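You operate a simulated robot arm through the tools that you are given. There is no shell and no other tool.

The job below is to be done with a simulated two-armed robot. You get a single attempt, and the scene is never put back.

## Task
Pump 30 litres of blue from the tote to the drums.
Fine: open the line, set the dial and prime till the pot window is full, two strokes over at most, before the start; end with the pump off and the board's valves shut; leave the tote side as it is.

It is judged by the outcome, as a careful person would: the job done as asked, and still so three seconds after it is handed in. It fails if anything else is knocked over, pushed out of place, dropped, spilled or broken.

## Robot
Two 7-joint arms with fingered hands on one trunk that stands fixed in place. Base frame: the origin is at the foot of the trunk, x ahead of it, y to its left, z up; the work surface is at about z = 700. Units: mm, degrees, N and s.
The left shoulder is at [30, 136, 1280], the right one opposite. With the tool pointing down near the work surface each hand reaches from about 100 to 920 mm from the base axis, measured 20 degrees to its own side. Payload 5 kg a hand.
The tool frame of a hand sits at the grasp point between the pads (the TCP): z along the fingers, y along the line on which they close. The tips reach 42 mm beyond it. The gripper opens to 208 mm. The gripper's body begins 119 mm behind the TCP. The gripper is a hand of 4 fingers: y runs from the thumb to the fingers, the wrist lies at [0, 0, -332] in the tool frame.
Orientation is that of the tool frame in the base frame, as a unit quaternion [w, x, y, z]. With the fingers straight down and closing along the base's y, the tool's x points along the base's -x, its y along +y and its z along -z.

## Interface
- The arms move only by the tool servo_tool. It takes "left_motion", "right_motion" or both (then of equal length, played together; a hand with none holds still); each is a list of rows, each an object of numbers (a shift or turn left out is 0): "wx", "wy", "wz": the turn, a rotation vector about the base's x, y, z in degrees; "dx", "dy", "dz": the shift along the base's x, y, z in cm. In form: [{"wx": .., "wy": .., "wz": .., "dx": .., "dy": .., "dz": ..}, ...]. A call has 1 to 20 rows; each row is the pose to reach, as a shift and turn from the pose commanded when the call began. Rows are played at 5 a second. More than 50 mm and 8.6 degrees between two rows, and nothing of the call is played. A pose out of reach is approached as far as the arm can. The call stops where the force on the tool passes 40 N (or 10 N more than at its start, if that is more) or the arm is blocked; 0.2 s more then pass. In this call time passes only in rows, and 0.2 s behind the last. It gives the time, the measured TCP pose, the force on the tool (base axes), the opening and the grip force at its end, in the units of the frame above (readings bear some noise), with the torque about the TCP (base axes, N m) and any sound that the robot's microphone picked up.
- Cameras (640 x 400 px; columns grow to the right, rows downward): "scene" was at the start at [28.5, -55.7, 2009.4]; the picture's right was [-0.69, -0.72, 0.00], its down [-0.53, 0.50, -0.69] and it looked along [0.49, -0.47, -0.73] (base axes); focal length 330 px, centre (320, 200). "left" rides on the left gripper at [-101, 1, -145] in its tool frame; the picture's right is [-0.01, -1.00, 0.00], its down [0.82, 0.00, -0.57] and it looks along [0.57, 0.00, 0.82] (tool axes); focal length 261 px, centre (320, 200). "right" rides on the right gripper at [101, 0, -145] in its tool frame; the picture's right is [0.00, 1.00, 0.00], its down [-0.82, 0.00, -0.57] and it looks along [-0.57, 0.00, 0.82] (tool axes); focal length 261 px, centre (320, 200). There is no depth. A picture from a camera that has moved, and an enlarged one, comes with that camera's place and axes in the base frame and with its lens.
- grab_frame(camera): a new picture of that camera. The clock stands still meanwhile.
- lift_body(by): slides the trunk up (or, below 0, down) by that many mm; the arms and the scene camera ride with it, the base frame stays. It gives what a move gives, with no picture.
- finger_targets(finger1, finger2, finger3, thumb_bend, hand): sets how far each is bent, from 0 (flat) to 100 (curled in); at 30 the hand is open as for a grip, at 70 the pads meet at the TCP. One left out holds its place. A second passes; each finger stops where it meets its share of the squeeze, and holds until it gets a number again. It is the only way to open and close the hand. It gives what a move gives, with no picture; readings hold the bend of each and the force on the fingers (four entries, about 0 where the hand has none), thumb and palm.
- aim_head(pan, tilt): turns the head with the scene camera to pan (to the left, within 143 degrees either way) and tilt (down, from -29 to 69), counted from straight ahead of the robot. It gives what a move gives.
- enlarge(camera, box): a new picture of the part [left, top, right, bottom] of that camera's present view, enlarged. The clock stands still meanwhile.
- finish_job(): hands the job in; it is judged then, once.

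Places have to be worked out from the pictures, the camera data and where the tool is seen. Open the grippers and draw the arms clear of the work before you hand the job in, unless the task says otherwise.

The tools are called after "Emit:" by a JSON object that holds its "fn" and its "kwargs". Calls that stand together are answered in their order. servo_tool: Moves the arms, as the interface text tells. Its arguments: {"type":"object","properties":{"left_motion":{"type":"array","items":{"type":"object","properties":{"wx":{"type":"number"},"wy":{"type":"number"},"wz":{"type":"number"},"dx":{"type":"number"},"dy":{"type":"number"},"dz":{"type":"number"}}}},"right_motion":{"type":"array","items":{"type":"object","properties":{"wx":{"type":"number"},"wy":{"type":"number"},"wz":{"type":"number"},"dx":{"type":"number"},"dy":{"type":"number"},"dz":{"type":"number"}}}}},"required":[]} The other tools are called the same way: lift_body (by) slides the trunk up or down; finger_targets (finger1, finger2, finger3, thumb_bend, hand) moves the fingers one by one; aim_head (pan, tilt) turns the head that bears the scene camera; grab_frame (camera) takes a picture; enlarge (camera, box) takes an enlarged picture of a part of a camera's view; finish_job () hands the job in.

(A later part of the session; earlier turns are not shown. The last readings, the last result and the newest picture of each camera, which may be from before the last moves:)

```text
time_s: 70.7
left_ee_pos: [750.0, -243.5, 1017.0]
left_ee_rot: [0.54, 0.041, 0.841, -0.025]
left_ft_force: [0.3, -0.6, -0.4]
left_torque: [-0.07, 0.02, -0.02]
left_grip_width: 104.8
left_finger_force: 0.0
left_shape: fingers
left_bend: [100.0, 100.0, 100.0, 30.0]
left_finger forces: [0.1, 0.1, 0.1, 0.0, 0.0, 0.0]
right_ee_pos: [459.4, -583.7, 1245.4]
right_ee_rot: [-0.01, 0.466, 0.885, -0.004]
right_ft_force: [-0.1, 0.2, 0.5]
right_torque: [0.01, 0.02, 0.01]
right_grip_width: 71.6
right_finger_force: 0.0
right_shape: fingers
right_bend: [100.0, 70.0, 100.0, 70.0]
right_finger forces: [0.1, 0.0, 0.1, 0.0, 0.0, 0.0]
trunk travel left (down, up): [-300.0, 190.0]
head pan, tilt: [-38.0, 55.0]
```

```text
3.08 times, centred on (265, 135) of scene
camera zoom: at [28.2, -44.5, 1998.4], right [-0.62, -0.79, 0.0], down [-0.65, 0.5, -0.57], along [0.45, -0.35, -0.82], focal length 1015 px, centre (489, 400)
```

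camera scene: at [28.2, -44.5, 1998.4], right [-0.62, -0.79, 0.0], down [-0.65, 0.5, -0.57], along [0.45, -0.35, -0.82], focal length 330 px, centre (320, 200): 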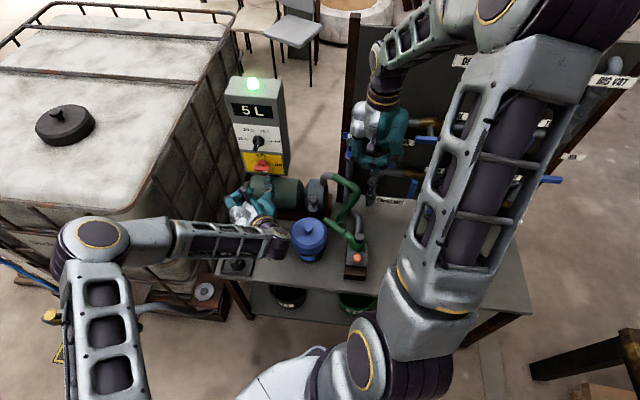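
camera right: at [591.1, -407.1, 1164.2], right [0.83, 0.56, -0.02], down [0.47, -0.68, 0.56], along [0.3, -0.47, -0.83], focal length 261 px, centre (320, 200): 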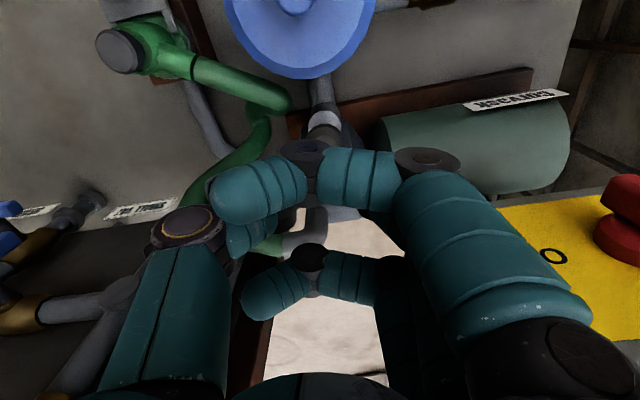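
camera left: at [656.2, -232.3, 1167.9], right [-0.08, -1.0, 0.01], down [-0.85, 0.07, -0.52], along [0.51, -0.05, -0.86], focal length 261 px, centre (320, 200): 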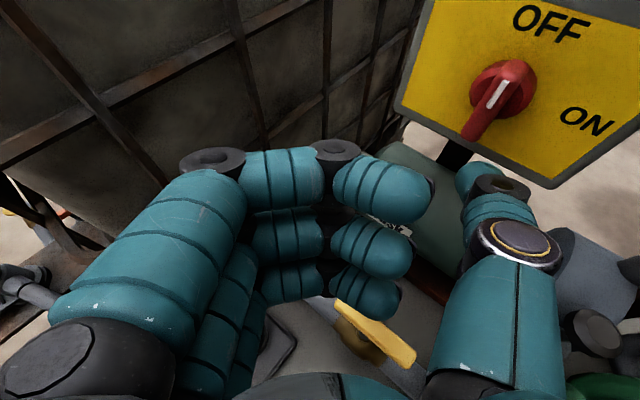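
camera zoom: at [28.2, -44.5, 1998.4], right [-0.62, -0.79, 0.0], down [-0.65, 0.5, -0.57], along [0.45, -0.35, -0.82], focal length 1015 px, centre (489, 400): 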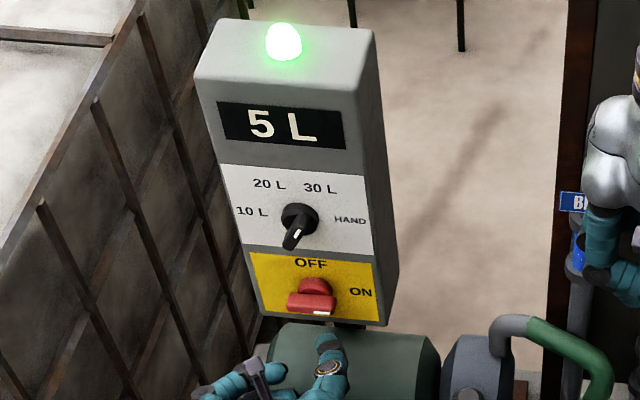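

5 L after ~1.5 s. I bring the thumb forward below the bar's right end (without touching) while counting continues.

Emit:
{"fn": "servo_tool", "kwargs": {"left_motion": [{"dz": -0.8}, {"dz": -0.8, "dx": 0.9, "dy": -0.9}, {"dz": -0.8, "dx": 1.8, "dy": -1.8}]}}

Emit:
{"fn": "enlarge", "kwargs": {"camera": "scene", "box": [225, 70, 305, 200]}}

Emit:
{"fn": "enlarge", "kwargs": {"camera": "left", "box": [400, 0, 640, 220]}}

```text
time_s: 71.5
left_ee_pos: [769.7, -262.4, 1008.3]
left_ee_rot: [0.539, 0.041, 0.841, -0.025]
left_ft_force: [-0.2, 0.0, -0.8]
left_torque: [0.05, -0.04, 0.01]
left_grip_width: 105.0
left_finger_force: 0.0
left_shape: fingers
left_bend: [100.0, 100.0, 100.0, 30.0]
left_finger forces: [0.0, 0.0, 0.1, 0.0, 0.0, 0.1]
right_ee_pos: [459.0, -584.2, 1246.4]
right_ee_rot: [-0.01, 0.466, 0.885, -0.004]
right_ft_force: [0.1, -0.5, 0.7]
right_torque: [0.0, 0.01, 0.01]
right_grip_width: 71.5
right_finger_force: 0.0
right_shape: fingers
right_bend: [100.0, 70.0, 100.0, 70.0]
right_finger forces: [0.1, 0.0, 0.0, 0.0, 0.1, 0.0]
trunk travel left (down, up): [-300.0, 190.0]
head pan, tilt: [-38.0, 55.0]
```

```text
3.08 times, centred on (265, 135) of scene
camera zoom: at [28.1, -45.4, 1998.4], right [-0.62, -0.79, 0.0], down [-0.65, 0.5, -0.57], along [0.45, -0.35, -0.82], focal length 1015 px, centre (489, 400)
```

zoom: 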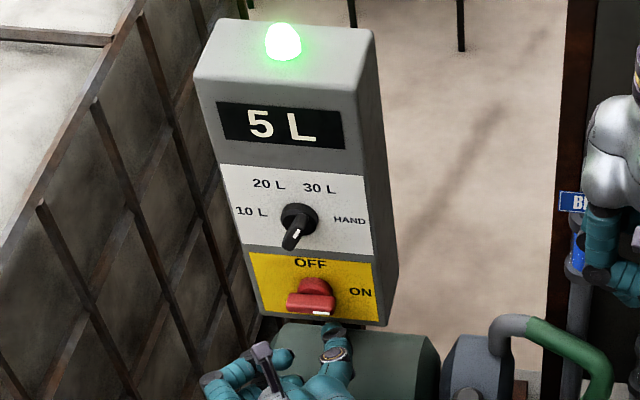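

```text
1.82 times, centred on (520, 110) of left
camera zoom: at [679.7, -252.2, 1160.1], right [-0.09, -1.0, 0.0], down [-0.86, 0.08, -0.51], along [0.51, -0.05, -0.86], focal length 474 px, centre (-44, 364)
```

zoom: 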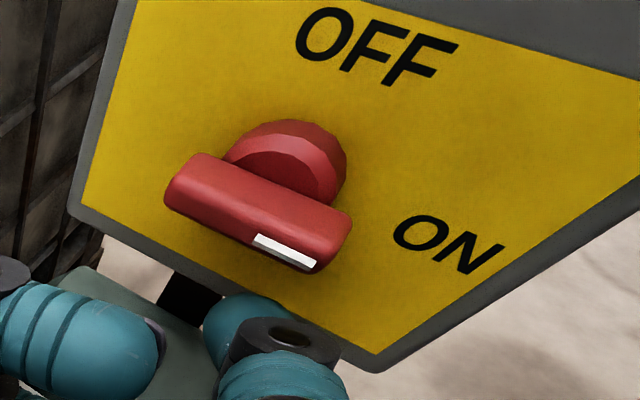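

The display counts in 5 L steps. I wait 2 s and recheck, also looking for any trouble at the board.

Emit:
{"fn": "servo_tool", "kwargs": {"left_motion": [{"dz": 0}, {"dz": 0}, {"dz": 0}, {"dz": 0}, {"dz": 0}, {"dz": 0}, {"dz": 0}]}}

Emit:
{"fn": "enlarge", "kwargs": {"camera": "scene", "box": [225, 70, 305, 200]}}

Emit:
{"fn": "enlarge", "kwargs": {"camera": "scene", "box": [330, 0, 640, 260]}}

Emit:
{"fn": "grab_frame", "kwargs": {"camera": "right"}}

```text
time_s: 73.0
left_ee_pos: [769.2, -261.6, 1008.5]
left_ee_rot: [0.54, 0.041, 0.84, -0.024]
left_ft_force: [0.3, -0.5, -0.2]
left_torque: [-0.02, 0.04, 0.0]
left_grip_width: 104.8
left_finger_force: 0.0
left_shape: fingers
left_bend: [100.0, 100.0, 100.0, 30.0]
left_finger forces: [0.0, 0.0, 0.0, 0.0, 0.1, 0.0]
right_ee_pos: [457.8, -584.2, 1246.8]
right_ee_rot: [-0.011, 0.466, 0.885, -0.004]
right_ft_force: [-0.7, 0.0, 0.4]
right_torque: [0.0, 0.01, -0.01]
right_grip_width: 71.5
right_finger_force: 0.1
right_shape: fingers
right_bend: [100.0, 70.0, 100.0, 70.0]
right_finger forces: [0.0, 0.0, 0.0, 0.0, 0.0, 0.0]
trunk travel left (down, up): [-300.0, 190.0]
head pan, tilt: [-38.0, 55.0]
```

```text
3.08 times, centred on (265, 135) of scene
camera zoom: at [27.9, -44.8, 1998.4], right [-0.62, -0.79, 0.0], down [-0.65, 0.5, -0.57], along [0.45, -0.35, -0.82], focal length 1015 px, centre (489, 400)
```

zoom: 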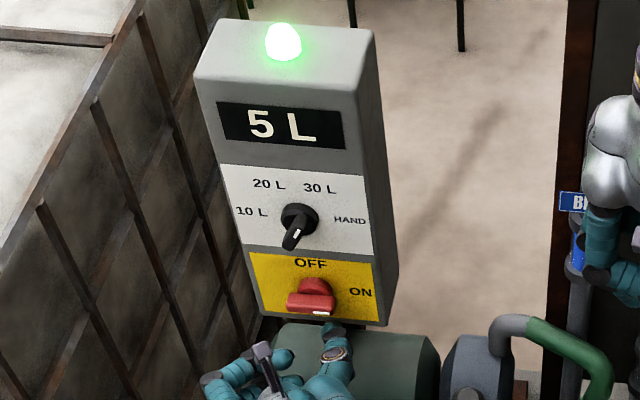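

```text
1.54 times, centred on (485, 130) of scene
camera zoom: at [27.9, -44.8, 1998.4], right [-0.62, -0.79, 0.0], down [-0.65, 0.5, -0.57], along [0.45, -0.35, -0.82], focal length 507 px, centre (66, 308)
```

zoom: 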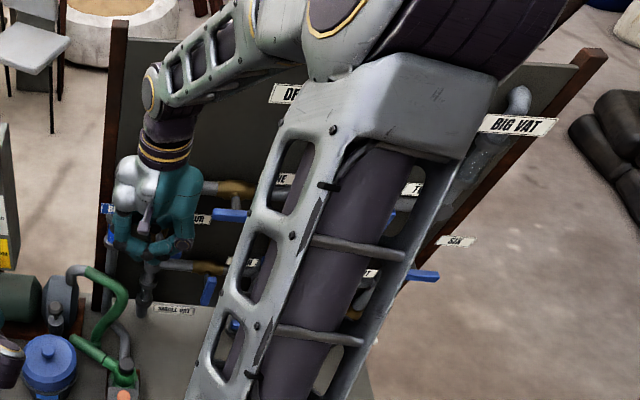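

```text
taken
camera right: at [403.7, -500.7, 1392.5], right [0.83, 0.56, -0.02], down [0.47, -0.68, 0.56], along [0.3, -0.47, -0.83], focal length 261 px, centre (320, 200)
```

right: 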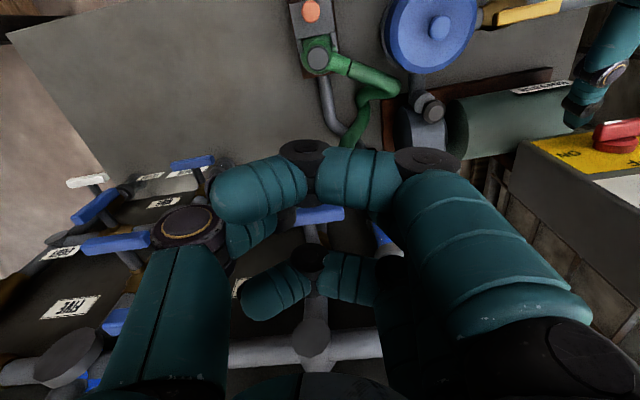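

Still 5 L and running. While it pumps, I start bringing the right hand back toward its board pose (half the rotation), then check the count.

Emit:
{"fn": "servo_tool", "kwargs": {"right_motion": [{"wx": -4.4, "wy": -4.5, "wz": 4.3, "dx": -2, "dy": -0.8, "dz": 0.8}, {"wx": -8.8, "wy": -9, "wz": 8.5, "dx": -4, "dy": -1.6, "dz": 1.6}, {"wx": -13.2, "wy": -13.4, "wz": 12.8, "dx": -6, "dy": -2.5, "dz": 2.4}, {"wx": -17.6, "wy": -17.9, "wz": 17.1, "dx": -8, "dy": -3.3, "dz": 3.2}, {"wx": -22, "wy": -22.4, "wz": 21.4, "dx": -10, "dy": -4.1, "dz": 4}]}}

Emit:
{"fn": "grab_frame", "kwargs": {"camera": "scene"}}

Emit:
{"fn": "enlarge", "kwargs": {"camera": "scene", "box": [225, 70, 305, 200]}}

```text
time_s: 74.2
left_ee_pos: [767.4, -261.0, 1009.3]
left_ee_rot: [0.54, 0.04, 0.84, -0.024]
left_ft_force: [-0.6, -0.3, 0.6]
left_torque: [0.01, 0.0, 0.01]
left_grip_width: 105.1
left_finger_force: 0.2
left_shape: fingers
left_bend: [100.0, 100.0, 100.0, 30.0]
left_finger forces: [0.0, 0.0, 0.0, 0.0, 0.0, 0.0]
right_ee_pos: [359.8, -623.6, 1289.7]
right_ee_rot: [0.251, 0.28, 0.923, -0.082]
right_ft_force: [-1.0, 0.4, -0.5]
right_torque: [0.05, -0.09, 0.05]
right_grip_width: 71.5
right_finger_force: 0.2
right_shape: fingers
right_bend: [100.0, 70.0, 100.0, 70.0]
right_finger forces: [0.0, 0.0, 0.0, 0.0, 0.0, 0.0]
trunk travel left (down, up): [-300.0, 190.0]
head pan, tilt: [-38.0, 55.0]
```

```text
taken
camera scene: at [25.6, -44.8, 1998.5], right [-0.62, -0.79, 0.0], down [-0.65, 0.5, -0.57], along [0.45, -0.35, -0.82], focal length 330 px, centre (320, 200)
```

scene: 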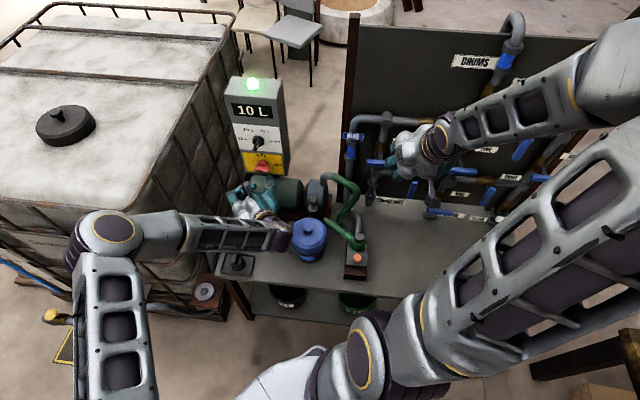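

```text
3.08 times, centred on (265, 135) of scene
camera zoom: at [25.6, -44.8, 1998.5], right [-0.62, -0.79, 0.0], down [-0.65, 0.5, -0.57], along [0.45, -0.35, -0.82], focal length 1015 px, centre (489, 400)
```

zoom: 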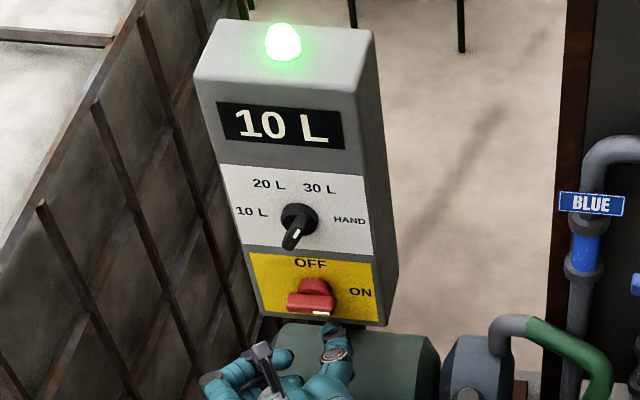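

10 L, and the DRUMS sight glass shows blue. I continue bringing the right hand to its board pose.

Emit:
{"fn": "servo_tool", "kwargs": {"right_motion": [{"wx": -4.4, "wy": -4.5, "wz": 4.3, "dx": -2, "dy": -0.8, "dz": 0.8}, {"wx": -8.8, "wy": -8.9, "wz": 8.5, "dx": -4, "dy": -1.6, "dz": 1.6}, {"wx": -13.2, "wy": -13.4, "wz": 12.8, "dx": -6, "dy": -2.5, "dz": 2.4}, {"wx": -17.6, "wy": -17.8, "wz": 17, "dx": -8, "dy": -3.3, "dz": 3.2}, {"wx": -22, "wy": -22.3, "wz": 21.3, "dx": -10, "dy": -4.1, "dz": 4}, {"wx": -26.3, "wy": -26.7, "wz": 25.5, "dx": -11.6, "dy": -5, "dz": 4.5}]}}

Emit:
{"fn": "grab_frame", "kwargs": {"camera": "scene"}}

Emit:
{"fn": "grab_frame", "kwargs": {"camera": "right"}}

```text
time_s: 75.7
left_ee_pos: [769.9, -262.3, 1007.9]
left_ee_rot: [0.54, 0.041, 0.841, -0.024]
left_ft_force: [-0.8, 0.3, 0.9]
left_torque: [0.02, -0.01, 0.04]
left_grip_width: 104.8
left_finger_force: 0.0
left_shape: fingers
left_bend: [100.0, 100.0, 100.0, 30.0]
left_finger forces: [0.0, 0.1, 0.0, 0.1, 0.1, 0.0]
right_ee_pos: [242.2, -675.1, 1331.0]
right_ee_rot: [0.521, 0.022, 0.837, -0.164]
right_ft_force: [0.3, -0.6, 0.1]
right_torque: [0.01, -0.07, 0.06]
right_grip_width: 71.1
right_finger_force: 0.0
right_shape: fingers
right_bend: [100.0, 70.0, 100.0, 70.0]
right_finger forces: [0.1, 0.0, 0.1, 0.0, 0.1, 0.0]
trunk travel left (down, up): [-300.0, 190.0]
head pan, tilt: [-38.0, 55.0]
```

```text
taken
camera scene: at [27.3, -46.0, 1998.4], right [-0.62, -0.79, 0.0], down [-0.65, 0.5, -0.57], along [0.45, -0.35, -0.82], focal length 330 px, centre (320, 200)
```

scene: 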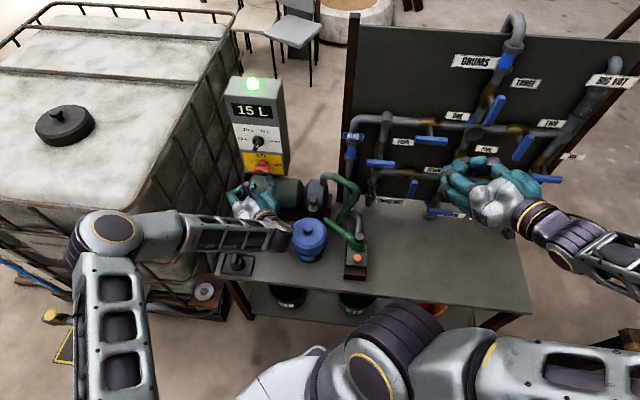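

```text
taken
camera right: at [69.9, -645.5, 1300.5], right [0.21, 0.95, -0.25], down [-0.12, 0.28, 0.95], along [0.97, -0.17, 0.17], focal length 261 px, centre (320, 200)
```

right: 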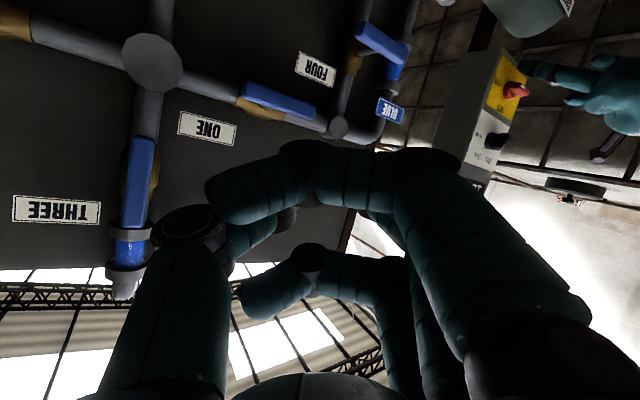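

15 L now and the right arm is back in its good pose. I set its thumb poker shape (1 s) and check the count.

Emit:
{"fn": "finger_targets", "kwargs": {"hand": "right", "finger1": 100, "finger2": 100, "finger3": 100, "thumb_bend": 30}}

Emit:
{"fn": "enlarge", "kwargs": {"camera": "scene", "box": [225, 70, 305, 200]}}

```text
time_s: 76.7
left_ee_pos: [770.6, -262.9, 1007.4]
left_ee_rot: [0.54, 0.04, 0.84, -0.024]
left_ft_force: [-0.7, -0.6, 0.1]
left_torque: [0.03, -0.02, -0.03]
left_grip_width: 104.7
left_finger_force: 0.0
left_shape: fingers
left_bend: [100.0, 100.0, 100.0, 30.0]
left_finger forces: [0.0, 0.0, 0.1, 0.1, 0.0, 0.0]
right_ee_pos: [240.4, -674.7, 1330.9]
right_ee_rot: [0.52, 0.023, 0.838, -0.165]
right_ft_force: [-0.7, 0.3, 0.4]
right_torque: [-0.02, 0.01, 0.0]
right_grip_width: 104.6
right_finger_force: 0.1
right_shape: fingers
right_bend: [100.0, 100.0, 100.0, 30.0]
right_finger forces: [0.1, 0.0, 0.1, 0.0, 0.1, 0.1]
trunk travel left (down, up): [-300.0, 190.0]
head pan, tilt: [-38.0, 55.0]
```

```text
3.08 times, centred on (265, 135) of scene
camera zoom: at [27.6, -45.0, 1998.4], right [-0.62, -0.79, 0.0], down [-0.65, 0.5, -0.57], along [0.45, -0.35, -0.82], focal length 1015 px, centre (489, 400)
```

zoom: 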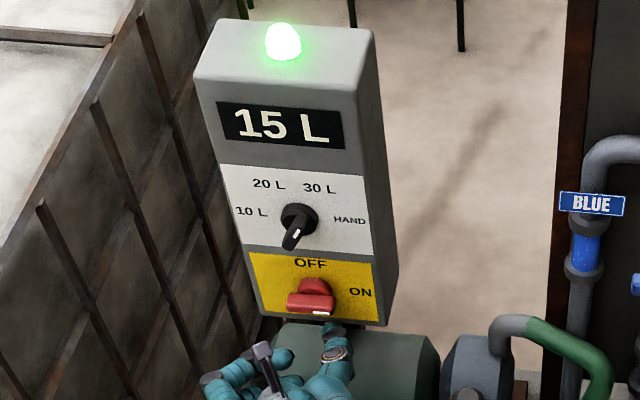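

Waiting further in short steps.

Emit:
{"fn": "servo_tool", "kwargs": {"left_motion": [{"dz": 0}, {"dz": 0}, {"dz": 0}, {"dz": 0}, {"dz": 0}, {"dz": 0}, {"dz": 0}, {"dz": 0}]}}

Emit:
{"fn": "enlarge", "kwargs": {"camera": "scene", "box": [225, 70, 305, 200]}}

```text
time_s: 78.5
left_ee_pos: [768.7, -261.2, 1009.0]
left_ee_rot: [0.54, 0.041, 0.84, -0.025]
left_ft_force: [-0.2, -0.4, -0.1]
left_torque: [-0.01, 0.01, 0.02]
left_grip_width: 104.9
left_finger_force: 0.0
left_shape: fingers
left_bend: [100.0, 100.0, 100.0, 30.0]
left_finger forces: [0.0, 0.0, 0.0, 0.0, 0.1, 0.0]
right_ee_pos: [241.0, -675.7, 1331.3]
right_ee_rot: [0.52, 0.023, 0.838, -0.164]
right_ft_force: [0.6, -0.8, -0.8]
right_torque: [0.01, 0.0, 0.02]
right_grip_width: 104.3
right_finger_force: 0.0
right_shape: fingers
right_bend: [100.0, 100.0, 100.0, 30.0]
right_finger forces: [0.1, 0.0, 0.0, 0.1, 0.0, 0.1]
trunk travel left (down, up): [-300.0, 190.0]
head pan, tilt: [-38.0, 55.0]
```

```text
3.08 times, centred on (265, 135) of scene
camera zoom: at [27.7, -44.9, 1998.4], right [-0.62, -0.79, 0.0], down [-0.65, 0.5, -0.57], along [0.45, -0.35, -0.82], focal length 1015 px, centre (489, 400)
```

zoom: 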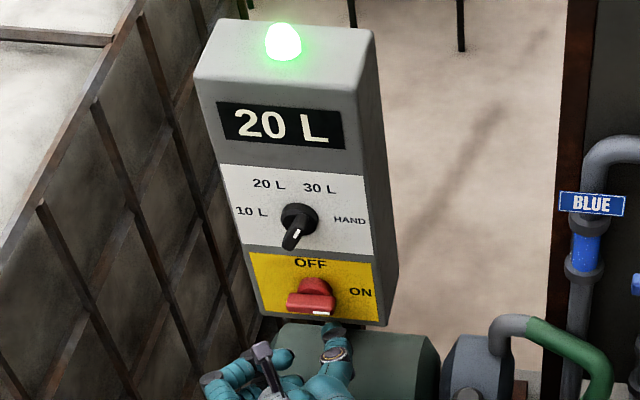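

20 L at 78.5 s – the rate is about 2 L/s, so 30 L should come at about 83 s. I wait until just before that.

Emit:
{"fn": "servo_tool", "kwargs": {"left_motion": [{"dz": 0}, {"dz": 0}, {"dz": 0}, {"dz": 0}, {"dz": 0}, {"dz": 0}, {"dz": 0}, {"dz": 0}, {"dz": 0}, {"dz": 0}, {"dz": 0}, {"dz": 0}, {"dz": 0}, {"dz": 0}, {"dz": 0}, {"dz": 0}, {"dz": 0}, {"dz": 0}]}}

Emit:
{"fn": "enlarge", "kwargs": {"camera": "scene", "box": [225, 70, 305, 200]}}

```text
time_s: 82.2
left_ee_pos: [768.6, -262.1, 1009.5]
left_ee_rot: [0.539, 0.042, 0.841, -0.025]
left_ft_force: [0.3, -0.5, -0.1]
left_torque: [-0.01, 0.0, 0.04]
left_grip_width: 104.8
left_finger_force: 0.2
left_shape: fingers
left_bend: [100.0, 100.0, 100.0, 30.0]
left_finger forces: [0.0, 0.0, 0.0, 0.1, 0.0, 0.0]
right_ee_pos: [242.4, -674.6, 1331.2]
right_ee_rot: [0.521, 0.023, 0.837, -0.164]
right_ft_force: [0.8, 0.1, -0.3]
right_torque: [-0.01, -0.01, 0.04]
right_grip_width: 104.5
right_finger_force: 0.0
right_shape: fingers
right_bend: [100.0, 100.0, 100.0, 30.0]
right_finger forces: [0.1, 0.1, 0.0, 0.0, 0.0, 0.0]
trunk travel left (down, up): [-300.0, 190.0]
head pan, tilt: [-38.0, 55.0]
```

```text
3.08 times, centred on (265, 135) of scene
camera zoom: at [27.7, -44.9, 1998.4], right [-0.62, -0.79, 0.0], down [-0.65, 0.5, -0.57], along [0.45, -0.35, -0.82], focal length 1015 px, centre (489, 400)
```

zoom: 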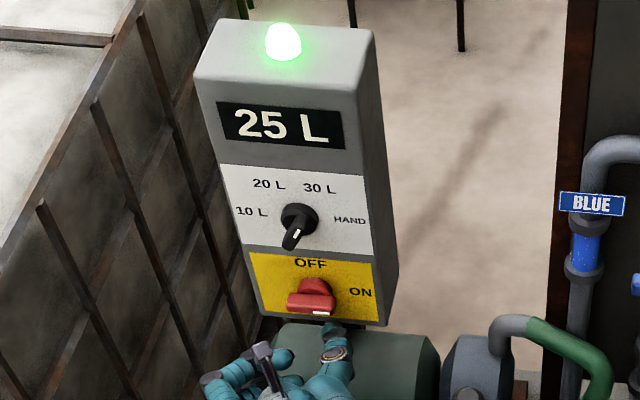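

25 L at 82.2 s. Small steps now.

Emit:
{"fn": "servo_tool", "kwargs": {"left_motion": [{"dz": 0}, {"dz": 0}, {"dz": 0}, {"dz": 0}, {"dz": 0}]}}

Emit:
{"fn": "enlarge", "kwargs": {"camera": "scene", "box": [225, 70, 305, 200]}}

```text
time_s: 83.5
left_ee_pos: [768.7, -260.8, 1007.9]
left_ee_rot: [0.54, 0.041, 0.84, -0.024]
left_ft_force: [0.5, -0.1, 0.6]
left_torque: [0.03, 0.0, 0.0]
left_grip_width: 104.9
left_finger_force: 0.1
left_shape: fingers
left_bend: [100.0, 100.0, 100.0, 30.0]
left_finger forces: [0.1, 0.1, 0.1, 0.0, 0.0, 0.0]
right_ee_pos: [241.2, -675.1, 1330.5]
right_ee_rot: [0.52, 0.023, 0.838, -0.165]
right_ft_force: [0.0, 0.1, -0.3]
right_torque: [0.0, -0.01, 0.0]
right_grip_width: 104.5
right_finger_force: 0.0
right_shape: fingers
right_bend: [100.0, 100.0, 100.0, 30.0]
right_finger forces: [0.1, 0.0, 0.1, 0.0, 0.0, 0.0]
trunk travel left (down, up): [-300.0, 190.0]
head pan, tilt: [-38.0, 55.0]
```

```text
3.08 times, centred on (265, 135) of scene
camera zoom: at [27.7, -44.9, 1998.4], right [-0.62, -0.79, 0.0], down [-0.65, 0.5, -0.57], along [0.45, -0.35, -0.82], focal length 1015 px, centre (489, 400)
```

zoom: 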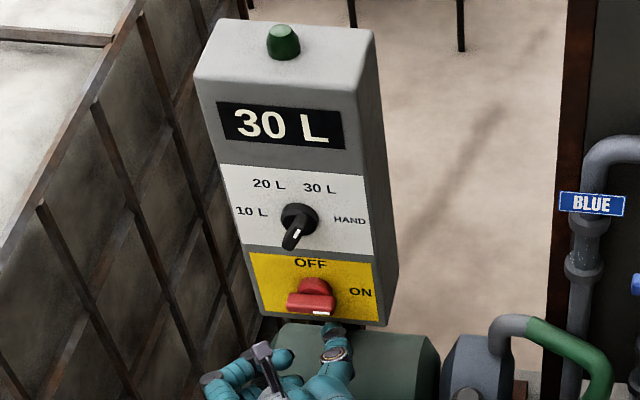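

30 L reached and the pump stopped by itself (lamp off). Now I turn the switch to OFF by pushing its right end up.

Emit:
{"fn": "servo_tool", "kwargs": {"left_motion": [{"dz": 0.8}, {"dz": 1.4, "dx": -0.1, "dy": -0.1}, {"dz": 2.0, "dx": -0.25, "dy": -0.25}, {"dz": 2.6, "dx": -0.4, "dy": -0.4}]}}

Emit:
{"fn": "enlarge", "kwargs": {"camera": "left", "box": [400, 0, 640, 220]}}

Emit:
{"fn": "enlarge", "kwargs": {"camera": "scene", "box": [235, 120, 305, 200]}}

```text
time_s: 84.5
left_ee_pos: [765.5, -265.7, 1036.1]
left_ee_rot: [0.54, 0.04, 0.841, -0.024]
left_ft_force: [0.0, 0.9, -1.0]
left_torque: [-0.03, -0.05, 0.01]
left_grip_width: 104.8
left_finger_force: 0.0
left_shape: fingers
left_bend: [100.0, 100.0, 100.0, 30.0]
left_finger forces: [0.1, 0.0, 0.1, 0.0, 0.0, 0.0]
right_ee_pos: [241.8, -674.8, 1331.6]
right_ee_rot: [0.521, 0.023, 0.838, -0.164]
right_ft_force: [-0.1, 0.3, 0.4]
right_torque: [-0.01, 0.0, 0.02]
right_grip_width: 104.6
right_finger_force: 0.0
right_shape: fingers
right_bend: [100.0, 100.0, 100.0, 30.0]
right_finger forces: [0.0, 0.1, 0.0, 0.0, 0.1, 0.0]
trunk travel left (down, up): [-300.0, 190.0]
head pan, tilt: [-38.0, 55.0]
```

```text
1.82 times, centred on (520, 110) of left
camera zoom: at [675.4, -255.6, 1187.0], right [-0.09, -1.0, 0.0], down [-0.86, 0.08, -0.51], along [0.51, -0.05, -0.86], focal length 474 px, centre (-44, 364)
```

zoom: 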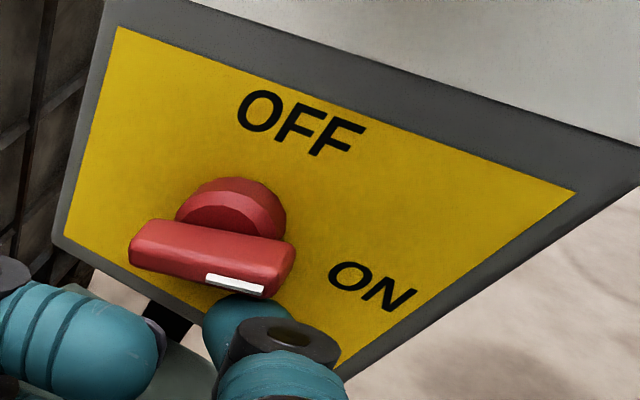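

```text
5.00 times, centred on (270, 160) of scene
camera zoom: at [27.4, -44.9, 1998.4], right [-0.62, -0.79, 0.0], down [-0.65, 0.5, -0.57], along [0.45, -0.35, -0.82], focal length 1649 px, centre (570, 400)
```

zoom: 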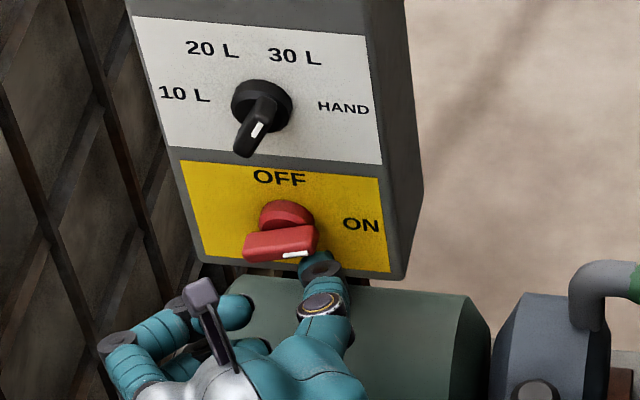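

The bar has started to rotate (~12°). I continue upward along the arc.

Emit:
{"fn": "servo_tool", "kwargs": {"left_motion": [{"dz": 0.5, "dx": -0.05, "dy": -0.05}, {"dz": 1.0, "dx": -0.1, "dy": -0.1}, {"dz": 1.5, "dx": -0.1, "dy": -0.1}]}}

Emit:
{"fn": "enlarge", "kwargs": {"camera": "left", "box": [400, 0, 640, 220]}}

Emit:
{"fn": "enlarge", "kwargs": {"camera": "scene", "box": [235, 120, 305, 200]}}

```text
time_s: 85.2
left_ee_pos: [762.2, -265.2, 1049.4]
left_ee_rot: [0.54, 0.041, 0.84, -0.025]
left_ft_force: [-0.4, 0.2, -0.4]
left_torque: [0.01, -0.01, -0.02]
left_grip_width: 104.7
left_finger_force: 0.4
left_shape: fingers
left_bend: [100.0, 100.0, 100.0, 30.0]
left_finger forces: [0.0, 0.0, 0.0, 0.0, 0.0, 0.1]
right_ee_pos: [242.1, -675.6, 1332.0]
right_ee_rot: [0.52, 0.022, 0.838, -0.164]
right_ft_force: [-0.3, -0.5, 0.2]
right_torque: [-0.03, -0.02, -0.01]
right_grip_width: 104.5
right_finger_force: 0.1
right_shape: fingers
right_bend: [100.0, 100.0, 100.0, 30.0]
right_finger forces: [0.0, 0.1, 0.0, 0.0, 0.1, 0.0]
trunk travel left (down, up): [-300.0, 190.0]
head pan, tilt: [-38.0, 55.0]
```

```text
1.82 times, centred on (520, 110) of left
camera zoom: at [673.4, -256.1, 1201.7], right [-0.09, -1.0, 0.0], down [-0.86, 0.08, -0.51], along [0.51, -0.05, -0.86], focal length 474 px, centre (-44, 364)
```

zoom: 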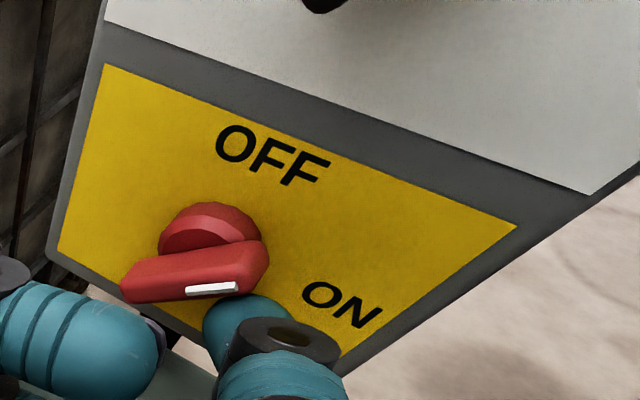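

```text
5.00 times, centred on (270, 160) of scene
camera zoom: at [27.4, -44.8, 1998.4], right [-0.62, -0.79, 0.0], down [-0.65, 0.5, -0.57], along [0.45, -0.35, -0.82], focal length 1649 px, centre (570, 400)
```

zoom: 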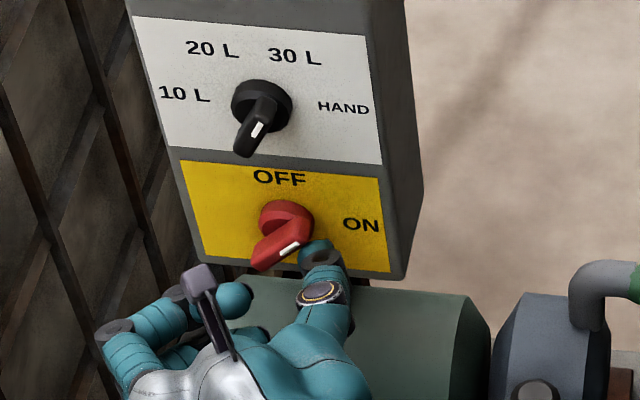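

About 35-40° now. Continue up, then left over the top.

Emit:
{"fn": "servo_tool", "kwargs": {"left_motion": [{"dz": 0.5}, {"dz": 1.0}, {"dz": 1.5, "dx": 0.2, "dy": 0.2}]}}

Emit:
{"fn": "enlarge", "kwargs": {"camera": "left", "box": [400, 0, 640, 220]}}

Emit:
{"fn": "enlarge", "kwargs": {"camera": "scene", "box": [235, 120, 305, 200]}}

```text
time_s: 86.0
left_ee_pos: [764.1, -264.0, 1065.1]
left_ee_rot: [0.54, 0.042, 0.84, -0.025]
left_ft_force: [1.3, 0.2, 0.6]
left_torque: [-0.01, 0.0, -0.03]
left_grip_width: 104.6
left_finger_force: 0.1
left_shape: fingers
left_bend: [100.0, 100.0, 100.0, 30.0]
left_finger forces: [0.1, 0.0, 0.0, 0.0, 0.1, 0.1]
right_ee_pos: [242.6, -674.9, 1332.1]
right_ee_rot: [0.521, 0.023, 0.837, -0.164]
right_ft_force: [-0.1, -0.9, -0.7]
right_torque: [-0.02, 0.0, -0.02]
right_grip_width: 104.3
right_finger_force: 0.0
right_shape: fingers
right_bend: [100.0, 100.0, 100.0, 30.0]
right_finger forces: [0.0, 0.0, 0.0, 0.1, 0.1, 0.0]
trunk travel left (down, up): [-300.0, 190.0]
head pan, tilt: [-38.0, 55.0]
```

```text
1.82 times, centred on (520, 110) of left
camera zoom: at [675.2, -254.2, 1216.8], right [-0.09, -1.0, 0.0], down [-0.86, 0.08, -0.51], along [0.51, -0.05, -0.86], focal length 474 px, centre (-44, 364)
```

zoom: 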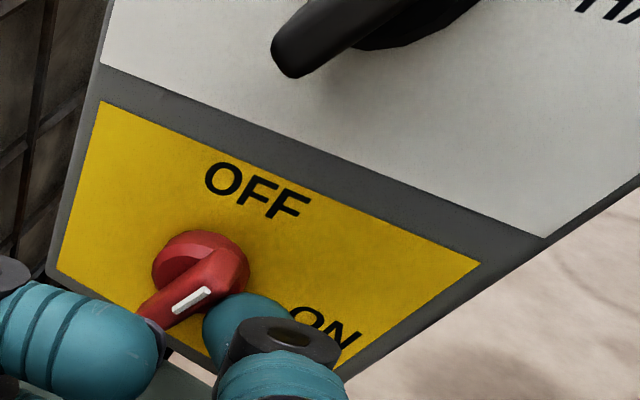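

```text
5.00 times, centred on (270, 160) of scene
camera zoom: at [27.6, -44.7, 1998.4], right [-0.62, -0.79, 0.0], down [-0.65, 0.5, -0.57], along [0.45, -0.35, -0.82], focal length 1649 px, centre (570, 400)
```

zoom: 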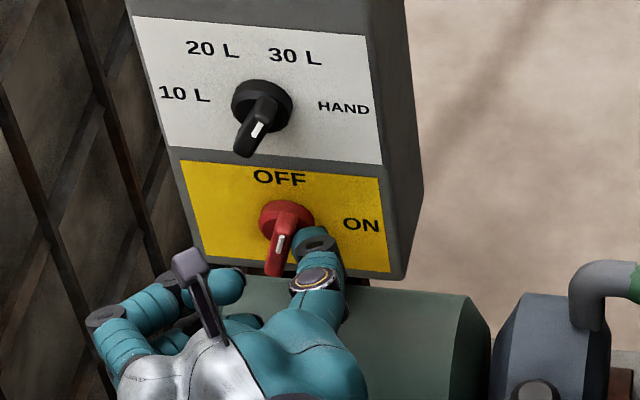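

About 65-70° done. I push the upper end left to complete to OFF.

Emit:
{"fn": "servo_tool", "kwargs": {"left_motion": [{"dz": 0.4, "dx": 0.3, "dy": 0.3}, {"dz": 0.6, "dx": 0.6, "dy": 0.6}, {"dz": 0.6, "dx": 0.9, "dy": 0.9}]}}

Emit:
{"fn": "enlarge", "kwargs": {"camera": "left", "box": [400, 0, 640, 220]}}

Emit:
{"fn": "enlarge", "kwargs": {"camera": "scene", "box": [235, 120, 305, 200]}}

```text
time_s: 86.8
left_ee_pos: [773.6, -255.7, 1070.2]
left_ee_rot: [0.539, 0.041, 0.841, -0.025]
left_ft_force: [-7.0, -2.0, -1.7]
left_torque: [0.25, 0.13, -0.86]
left_grip_width: 106.2
left_finger_force: 3.1
left_shape: fingers
left_bend: [100.0, 100.0, 100.0, 29.0]
left_finger forces: [0.0, 0.1, 0.1, 0.1, 6.3, 0.1]
right_ee_pos: [240.6, -676.3, 1331.7]
right_ee_rot: [0.52, 0.023, 0.838, -0.165]
right_ft_force: [0.9, 0.4, -0.2]
right_torque: [-0.01, 0.02, 0.02]
right_grip_width: 104.8
right_finger_force: 0.1
right_shape: fingers
right_bend: [100.0, 100.0, 100.0, 30.0]
right_finger forces: [0.0, 0.0, 0.1, 0.0, 0.0, 0.0]
trunk travel left (down, up): [-300.0, 190.0]
head pan, tilt: [-38.0, 55.0]
```

```text
1.82 times, centred on (520, 110) of left
camera zoom: at [683.5, -246.0, 1222.4], right [-0.1, -1.0, 0.0], down [-0.86, 0.08, -0.51], along [0.5, -0.05, -0.86], focal length 474 px, centre (-44, 364)
```

zoom: 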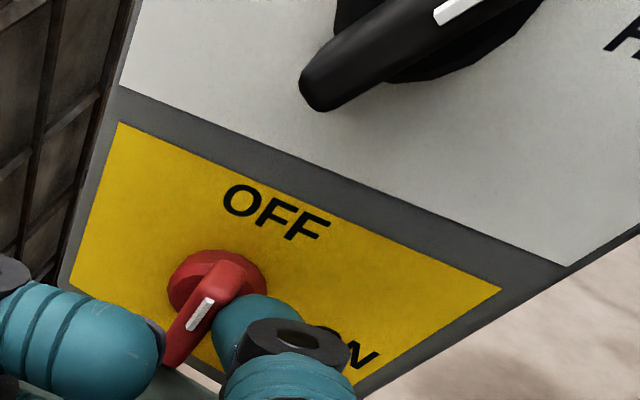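

```text
5.00 times, centred on (270, 160) of scene
camera zoom: at [26.8, -45.0, 1998.4], right [-0.62, -0.79, 0.0], down [-0.65, 0.5, -0.57], along [0.45, -0.35, -0.82], focal length 1649 px, centre (570, 400)
```

zoom: 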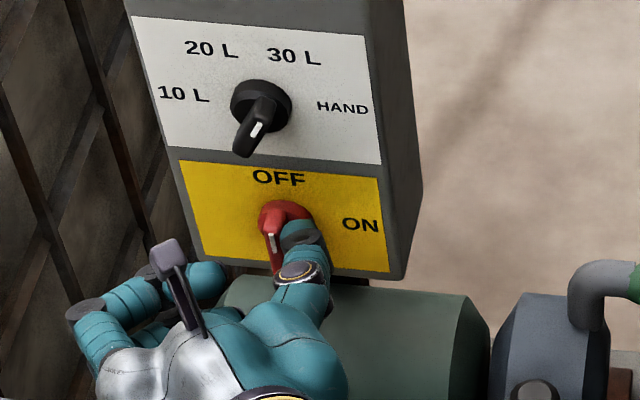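

The bar is back vertical at OFF against its stop. I retreat the left hand and verify.

Emit:
{"fn": "servo_tool", "kwargs": {"left_motion": [{"dx": -0.6, "dy": -0.6}, {"dx": -2.6, "dy": 1.4}, {"dx": -5.6, "dy": 4.4}, {"dx": -8.6, "dy": 7.4}, {"dx": -11.6, "dy": 10.4}]}}

Emit:
{"fn": "enlarge", "kwargs": {"camera": "scene", "box": [225, 70, 305, 200]}}

Emit:
{"fn": "grab_frame", "kwargs": {"camera": "left"}}

Emit:
{"fn": "grab_frame", "kwargs": {"camera": "right"}}

```text
time_s: 88.0
left_ee_pos: [659.8, -147.6, 1071.5]
left_ee_rot: [0.541, 0.041, 0.84, -0.026]
left_ft_force: [-0.9, 0.0, -0.2]
left_torque: [-0.06, 0.01, -0.01]
left_grip_width: 104.8
left_finger_force: 0.1
left_shape: fingers
left_bend: [100.0, 100.0, 100.0, 30.0]
left_finger forces: [0.0, 0.0, 0.0, 0.1, 0.0, 0.0]
right_ee_pos: [240.6, -675.2, 1331.8]
right_ee_rot: [0.521, 0.022, 0.837, -0.163]
right_ft_force: [0.1, 0.6, -0.1]
right_torque: [-0.03, -0.01, -0.08]
right_grip_width: 104.6
right_finger_force: 0.0
right_shape: fingers
right_bend: [100.0, 100.0, 100.0, 30.0]
right_finger forces: [0.0, 0.0, 0.0, 0.0, 0.0, 0.0]
trunk travel left (down, up): [-300.0, 190.0]
head pan, tilt: [-38.0, 55.0]
```

```text
3.08 times, centred on (265, 135) of scene
camera zoom: at [26.7, -43.7, 1998.5], right [-0.62, -0.79, 0.0], down [-0.65, 0.5, -0.57], along [0.45, -0.35, -0.82], focal length 1015 px, centre (489, 400)
```

zoom: 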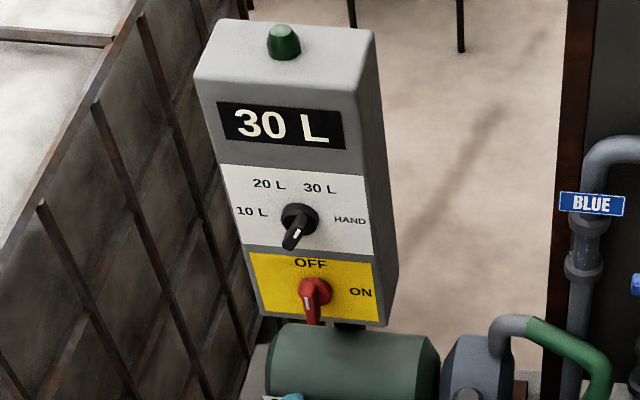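

```text
taken
camera left: at [570.1, -137.4, 1223.6], right [-0.09, -1.0, 0.0], down [-0.86, 0.08, -0.51], along [0.51, -0.05, -0.86], focal length 261 px, centre (320, 200)
```

left: 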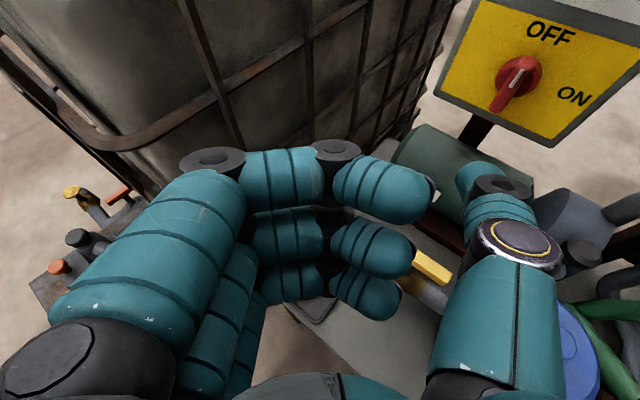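

```text
taken
camera right: at [68.8, -644.3, 1301.7], right [0.21, 0.95, -0.25], down [-0.12, 0.28, 0.95], along [0.97, -0.17, 0.17], focal length 261 px, centre (320, 200)
```

right: 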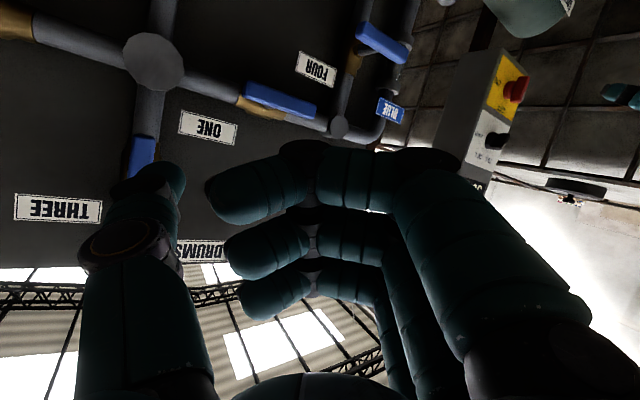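

Switch is OFF, lamp off, 30 L shown. Now I shut the valves, THREE first: thumb to the right of its bar's lower end, then push left and up (reverse turn).

Emit:
{"fn": "servo_tool", "kwargs": {"right_motion": [{"dx": -1.8, "dy": -1.8}, {"dx": -3.5, "dy": -3.5}, {"dx": -1.0, "dy": -6.0}, {"dx": 1.0, "dy": -8.0}]}}

Emit:
{"fn": "grab_frame", "kwargs": {"camera": "right"}}

Emit:
{"fn": "enlarge", "kwargs": {"camera": "scene", "box": [400, 40, 580, 180]}}

```text
time_s: 89.0
left_ee_pos: [659.1, -149.5, 1070.3]
left_ee_rot: [0.539, 0.04, 0.841, -0.024]
left_ft_force: [-0.3, 0.0, -1.1]
left_torque: [0.01, 0.02, 0.07]
left_grip_width: 104.9
left_finger_force: 0.0
left_shape: fingers
left_bend: [100.0, 100.0, 100.0, 30.0]
left_finger forces: [0.0, 0.0, 0.1, 0.0, 0.1, 0.0]
right_ee_pos: [249.7, -756.3, 1332.8]
right_ee_rot: [0.519, 0.023, 0.838, -0.164]
right_ft_force: [-0.1, -0.2, -0.5]
right_torque: [0.02, -0.04, 0.03]
right_grip_width: 104.5
right_finger_force: 0.1
right_shape: fingers
right_bend: [100.0, 100.0, 100.0, 30.0]
right_finger forces: [0.1, 0.0, 0.0, 0.0, 0.0, 0.0]
trunk travel left (down, up): [-300.0, 190.0]
head pan, tilt: [-38.0, 55.0]
```

```text
taken
camera right: at [78.5, -725.8, 1302.0], right [0.21, 0.95, -0.25], down [-0.12, 0.28, 0.95], along [0.97, -0.17, 0.17], focal length 261 px, centre (320, 200)
```

right: 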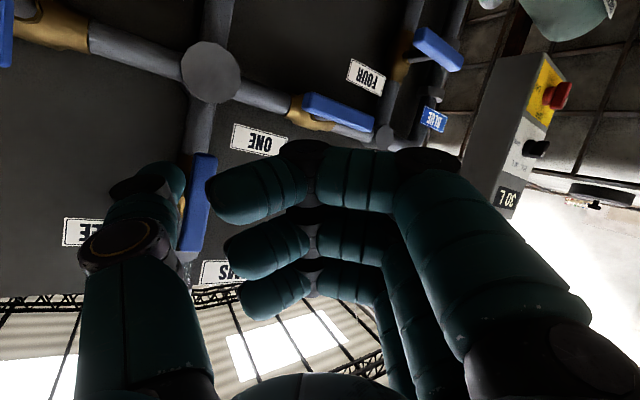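

```text
2.86 times, centred on (490, 110) of scene
camera zoom: at [27.5, -45.5, 1998.4], right [-0.62, -0.79, 0.0], down [-0.65, 0.51, -0.57], along [0.45, -0.35, -0.82], focal length 942 px, centre (-166, 457)
```

zoom: 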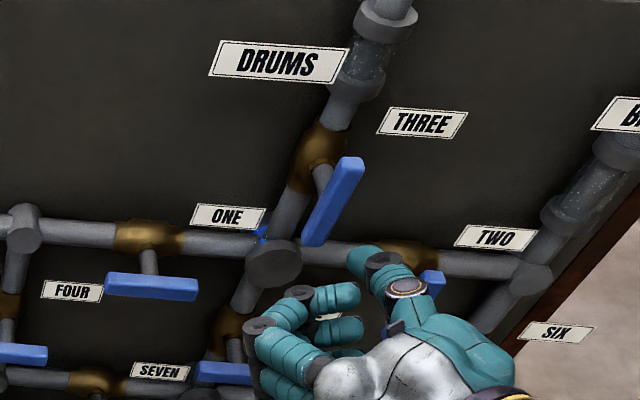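

I notice a blue spot near the centre junction; zooming to check what it is.

Emit:
{"fn": "enlarge", "kwargs": {"camera": "scene", "box": [455, 95, 515, 150]}}

Emit:
{"fn": "enlarge", "kwargs": {"camera": "right", "box": [120, 20, 320, 200]}}

```text
7.27 times, centred on (485, 122) of scene
camera zoom: at [27.5, -45.5, 1998.4], right [-0.62, -0.79, 0.0], down [-0.65, 0.51, -0.57], along [0.45, -0.35, -0.82], focal length 2398 px, centre (-880, 764)
```

zoom: 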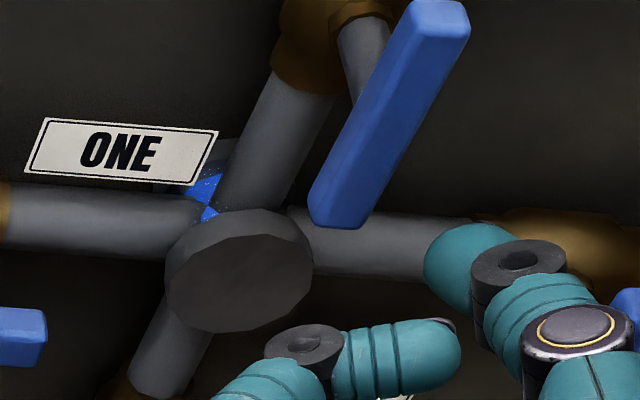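

```text
2.22 times, centred on (220, 110) of right
camera zoom: at [78.5, -725.8, 1302.0], right [0.21, 0.95, -0.25], down [-0.12, 0.28, 0.95], along [0.97, -0.17, 0.17], focal length 579 px, centre (542, 400)
```

zoom: 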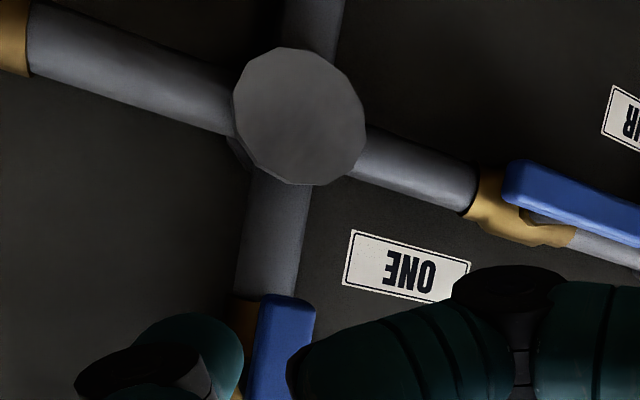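

That blue is only liquid in a sight glass behind the junction, no spill. I move forward 48 mm so the thumb is at bar depth, right of THREE's lower end.

Emit:
{"fn": "servo_tool", "kwargs": {"right_motion": [{"dx": 1.2, "dy": -1.2}, {"dx": 2.4, "dy": -2.4}, {"dx": 3.4, "dy": -3.4}]}}

Emit:
{"fn": "grab_frame", "kwargs": {"camera": "right"}}

Emit:
{"fn": "enlarge", "kwargs": {"camera": "scene", "box": [400, 40, 580, 180]}}

```text
time_s: 89.8
left_ee_pos: [661.1, -148.7, 1070.4]
left_ee_rot: [0.54, 0.041, 0.841, -0.025]
left_ft_force: [0.0, 0.1, -0.5]
left_torque: [0.01, -0.02, 0.04]
left_grip_width: 105.0
left_finger_force: 0.1
left_shape: fingers
left_bend: [100.0, 100.0, 100.0, 30.0]
left_finger forces: [0.0, 0.1, 0.0, 0.0, 0.0, 0.1]
right_ee_pos: [286.2, -790.0, 1333.1]
right_ee_rot: [0.52, 0.021, 0.838, -0.163]
right_ft_force: [0.3, -0.8, -0.8]
right_torque: [0.0, -0.03, 0.03]
right_grip_width: 104.5
right_finger_force: 0.0
right_shape: fingers
right_bend: [100.0, 100.0, 100.0, 30.0]
right_finger forces: [0.0, 0.0, 0.0, 0.0, 0.0, 0.1]
trunk travel left (down, up): [-300.0, 190.0]
head pan, tilt: [-38.0, 55.0]
```

```text
taken
camera right: at [115.0, -760.0, 1301.1], right [0.21, 0.95, -0.25], down [-0.12, 0.28, 0.95], along [0.97, -0.17, 0.17], focal length 261 px, centre (320, 200)
```

right: 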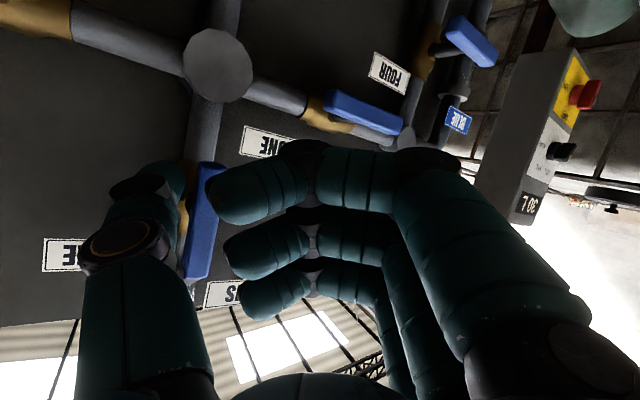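

```text
2.86 times, centred on (490, 110) of scene
camera zoom: at [28.6, -45.7, 1998.4], right [-0.62, -0.79, 0.0], down [-0.65, 0.5, -0.57], along [0.45, -0.35, -0.82], focal length 942 px, centre (-166, 457)
```

zoom: 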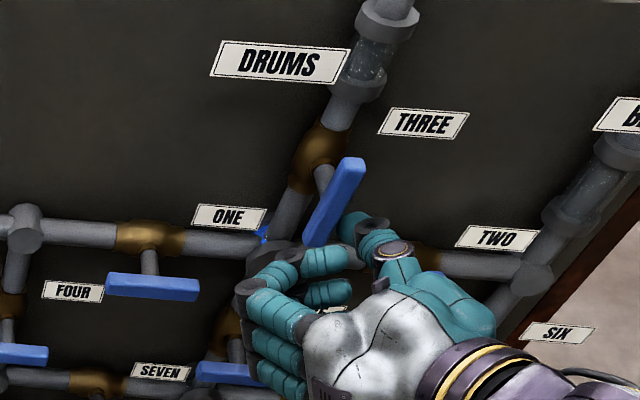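

Thumb is in place to the right of the lower end. I push left along the arc.

Emit:
{"fn": "servo_tool", "kwargs": {"right_motion": [{"dx": 0.6, "dy": 0.6}, {"dx": 1.3, "dy": 1.3, "dz": -0.2}, {"dx": 2.1, "dy": 2.1, "dz": -0.2}, {"dx": 2.8, "dy": 2.8, "dz": 0.1}]}}

Emit:
{"fn": "grab_frame", "kwargs": {"camera": "right"}}

Emit:
{"fn": "enlarge", "kwargs": {"camera": "scene", "box": [400, 40, 580, 180]}}

```text
time_s: 90.8
left_ee_pos: [660.7, -148.3, 1071.1]
left_ee_rot: [0.54, 0.04, 0.84, -0.024]
left_ft_force: [0.0, 0.8, 0.3]
left_torque: [-0.02, 0.02, -0.01]
left_grip_width: 105.1
left_finger_force: 0.0
left_shape: fingers
left_bend: [100.0, 100.0, 100.0, 30.0]
left_finger forces: [0.1, 0.0, 0.0, 0.0, 0.0, 0.0]
right_ee_pos: [314.1, -761.5, 1330.9]
right_ee_rot: [0.519, 0.023, 0.838, -0.164]
right_ft_force: [-2.3, -1.9, -6.8]
right_torque: [0.81, -0.16, -0.24]
right_grip_width: 104.5
right_finger_force: 3.6
right_shape: fingers
right_bend: [100.0, 100.0, 100.0, 30.0]
right_finger forces: [0.0, 0.0, 0.1, 0.1, 6.7, 0.0]
trunk travel left (down, up): [-300.0, 190.0]
head pan, tilt: [-38.0, 55.0]
```

```text
taken
camera right: at [142.2, -730.4, 1300.7], right [0.21, 0.95, -0.25], down [-0.12, 0.27, 0.95], along [0.97, -0.17, 0.17], focal length 261 px, centre (320, 200)
```

right: 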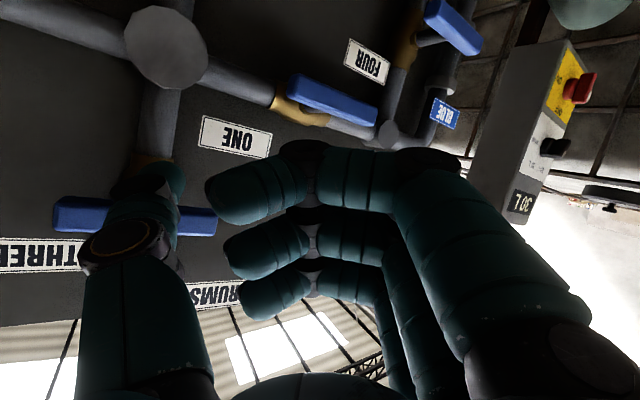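

```text
2.86 times, centred on (490, 110) of scene
camera zoom: at [27.7, -45.5, 1998.3], right [-0.62, -0.79, 0.0], down [-0.65, 0.5, -0.57], along [0.45, -0.35, -0.82], focal length 942 px, centre (-166, 457)
```

zoom: 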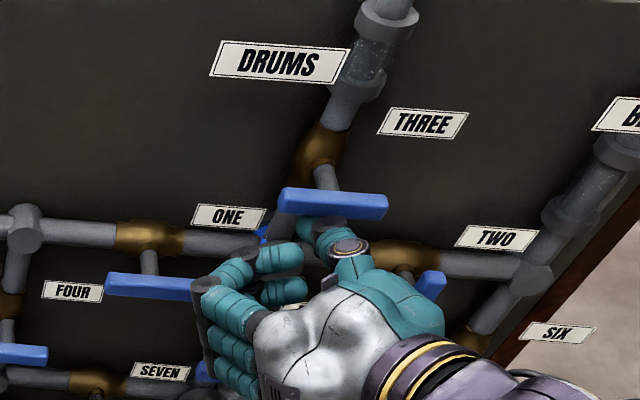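

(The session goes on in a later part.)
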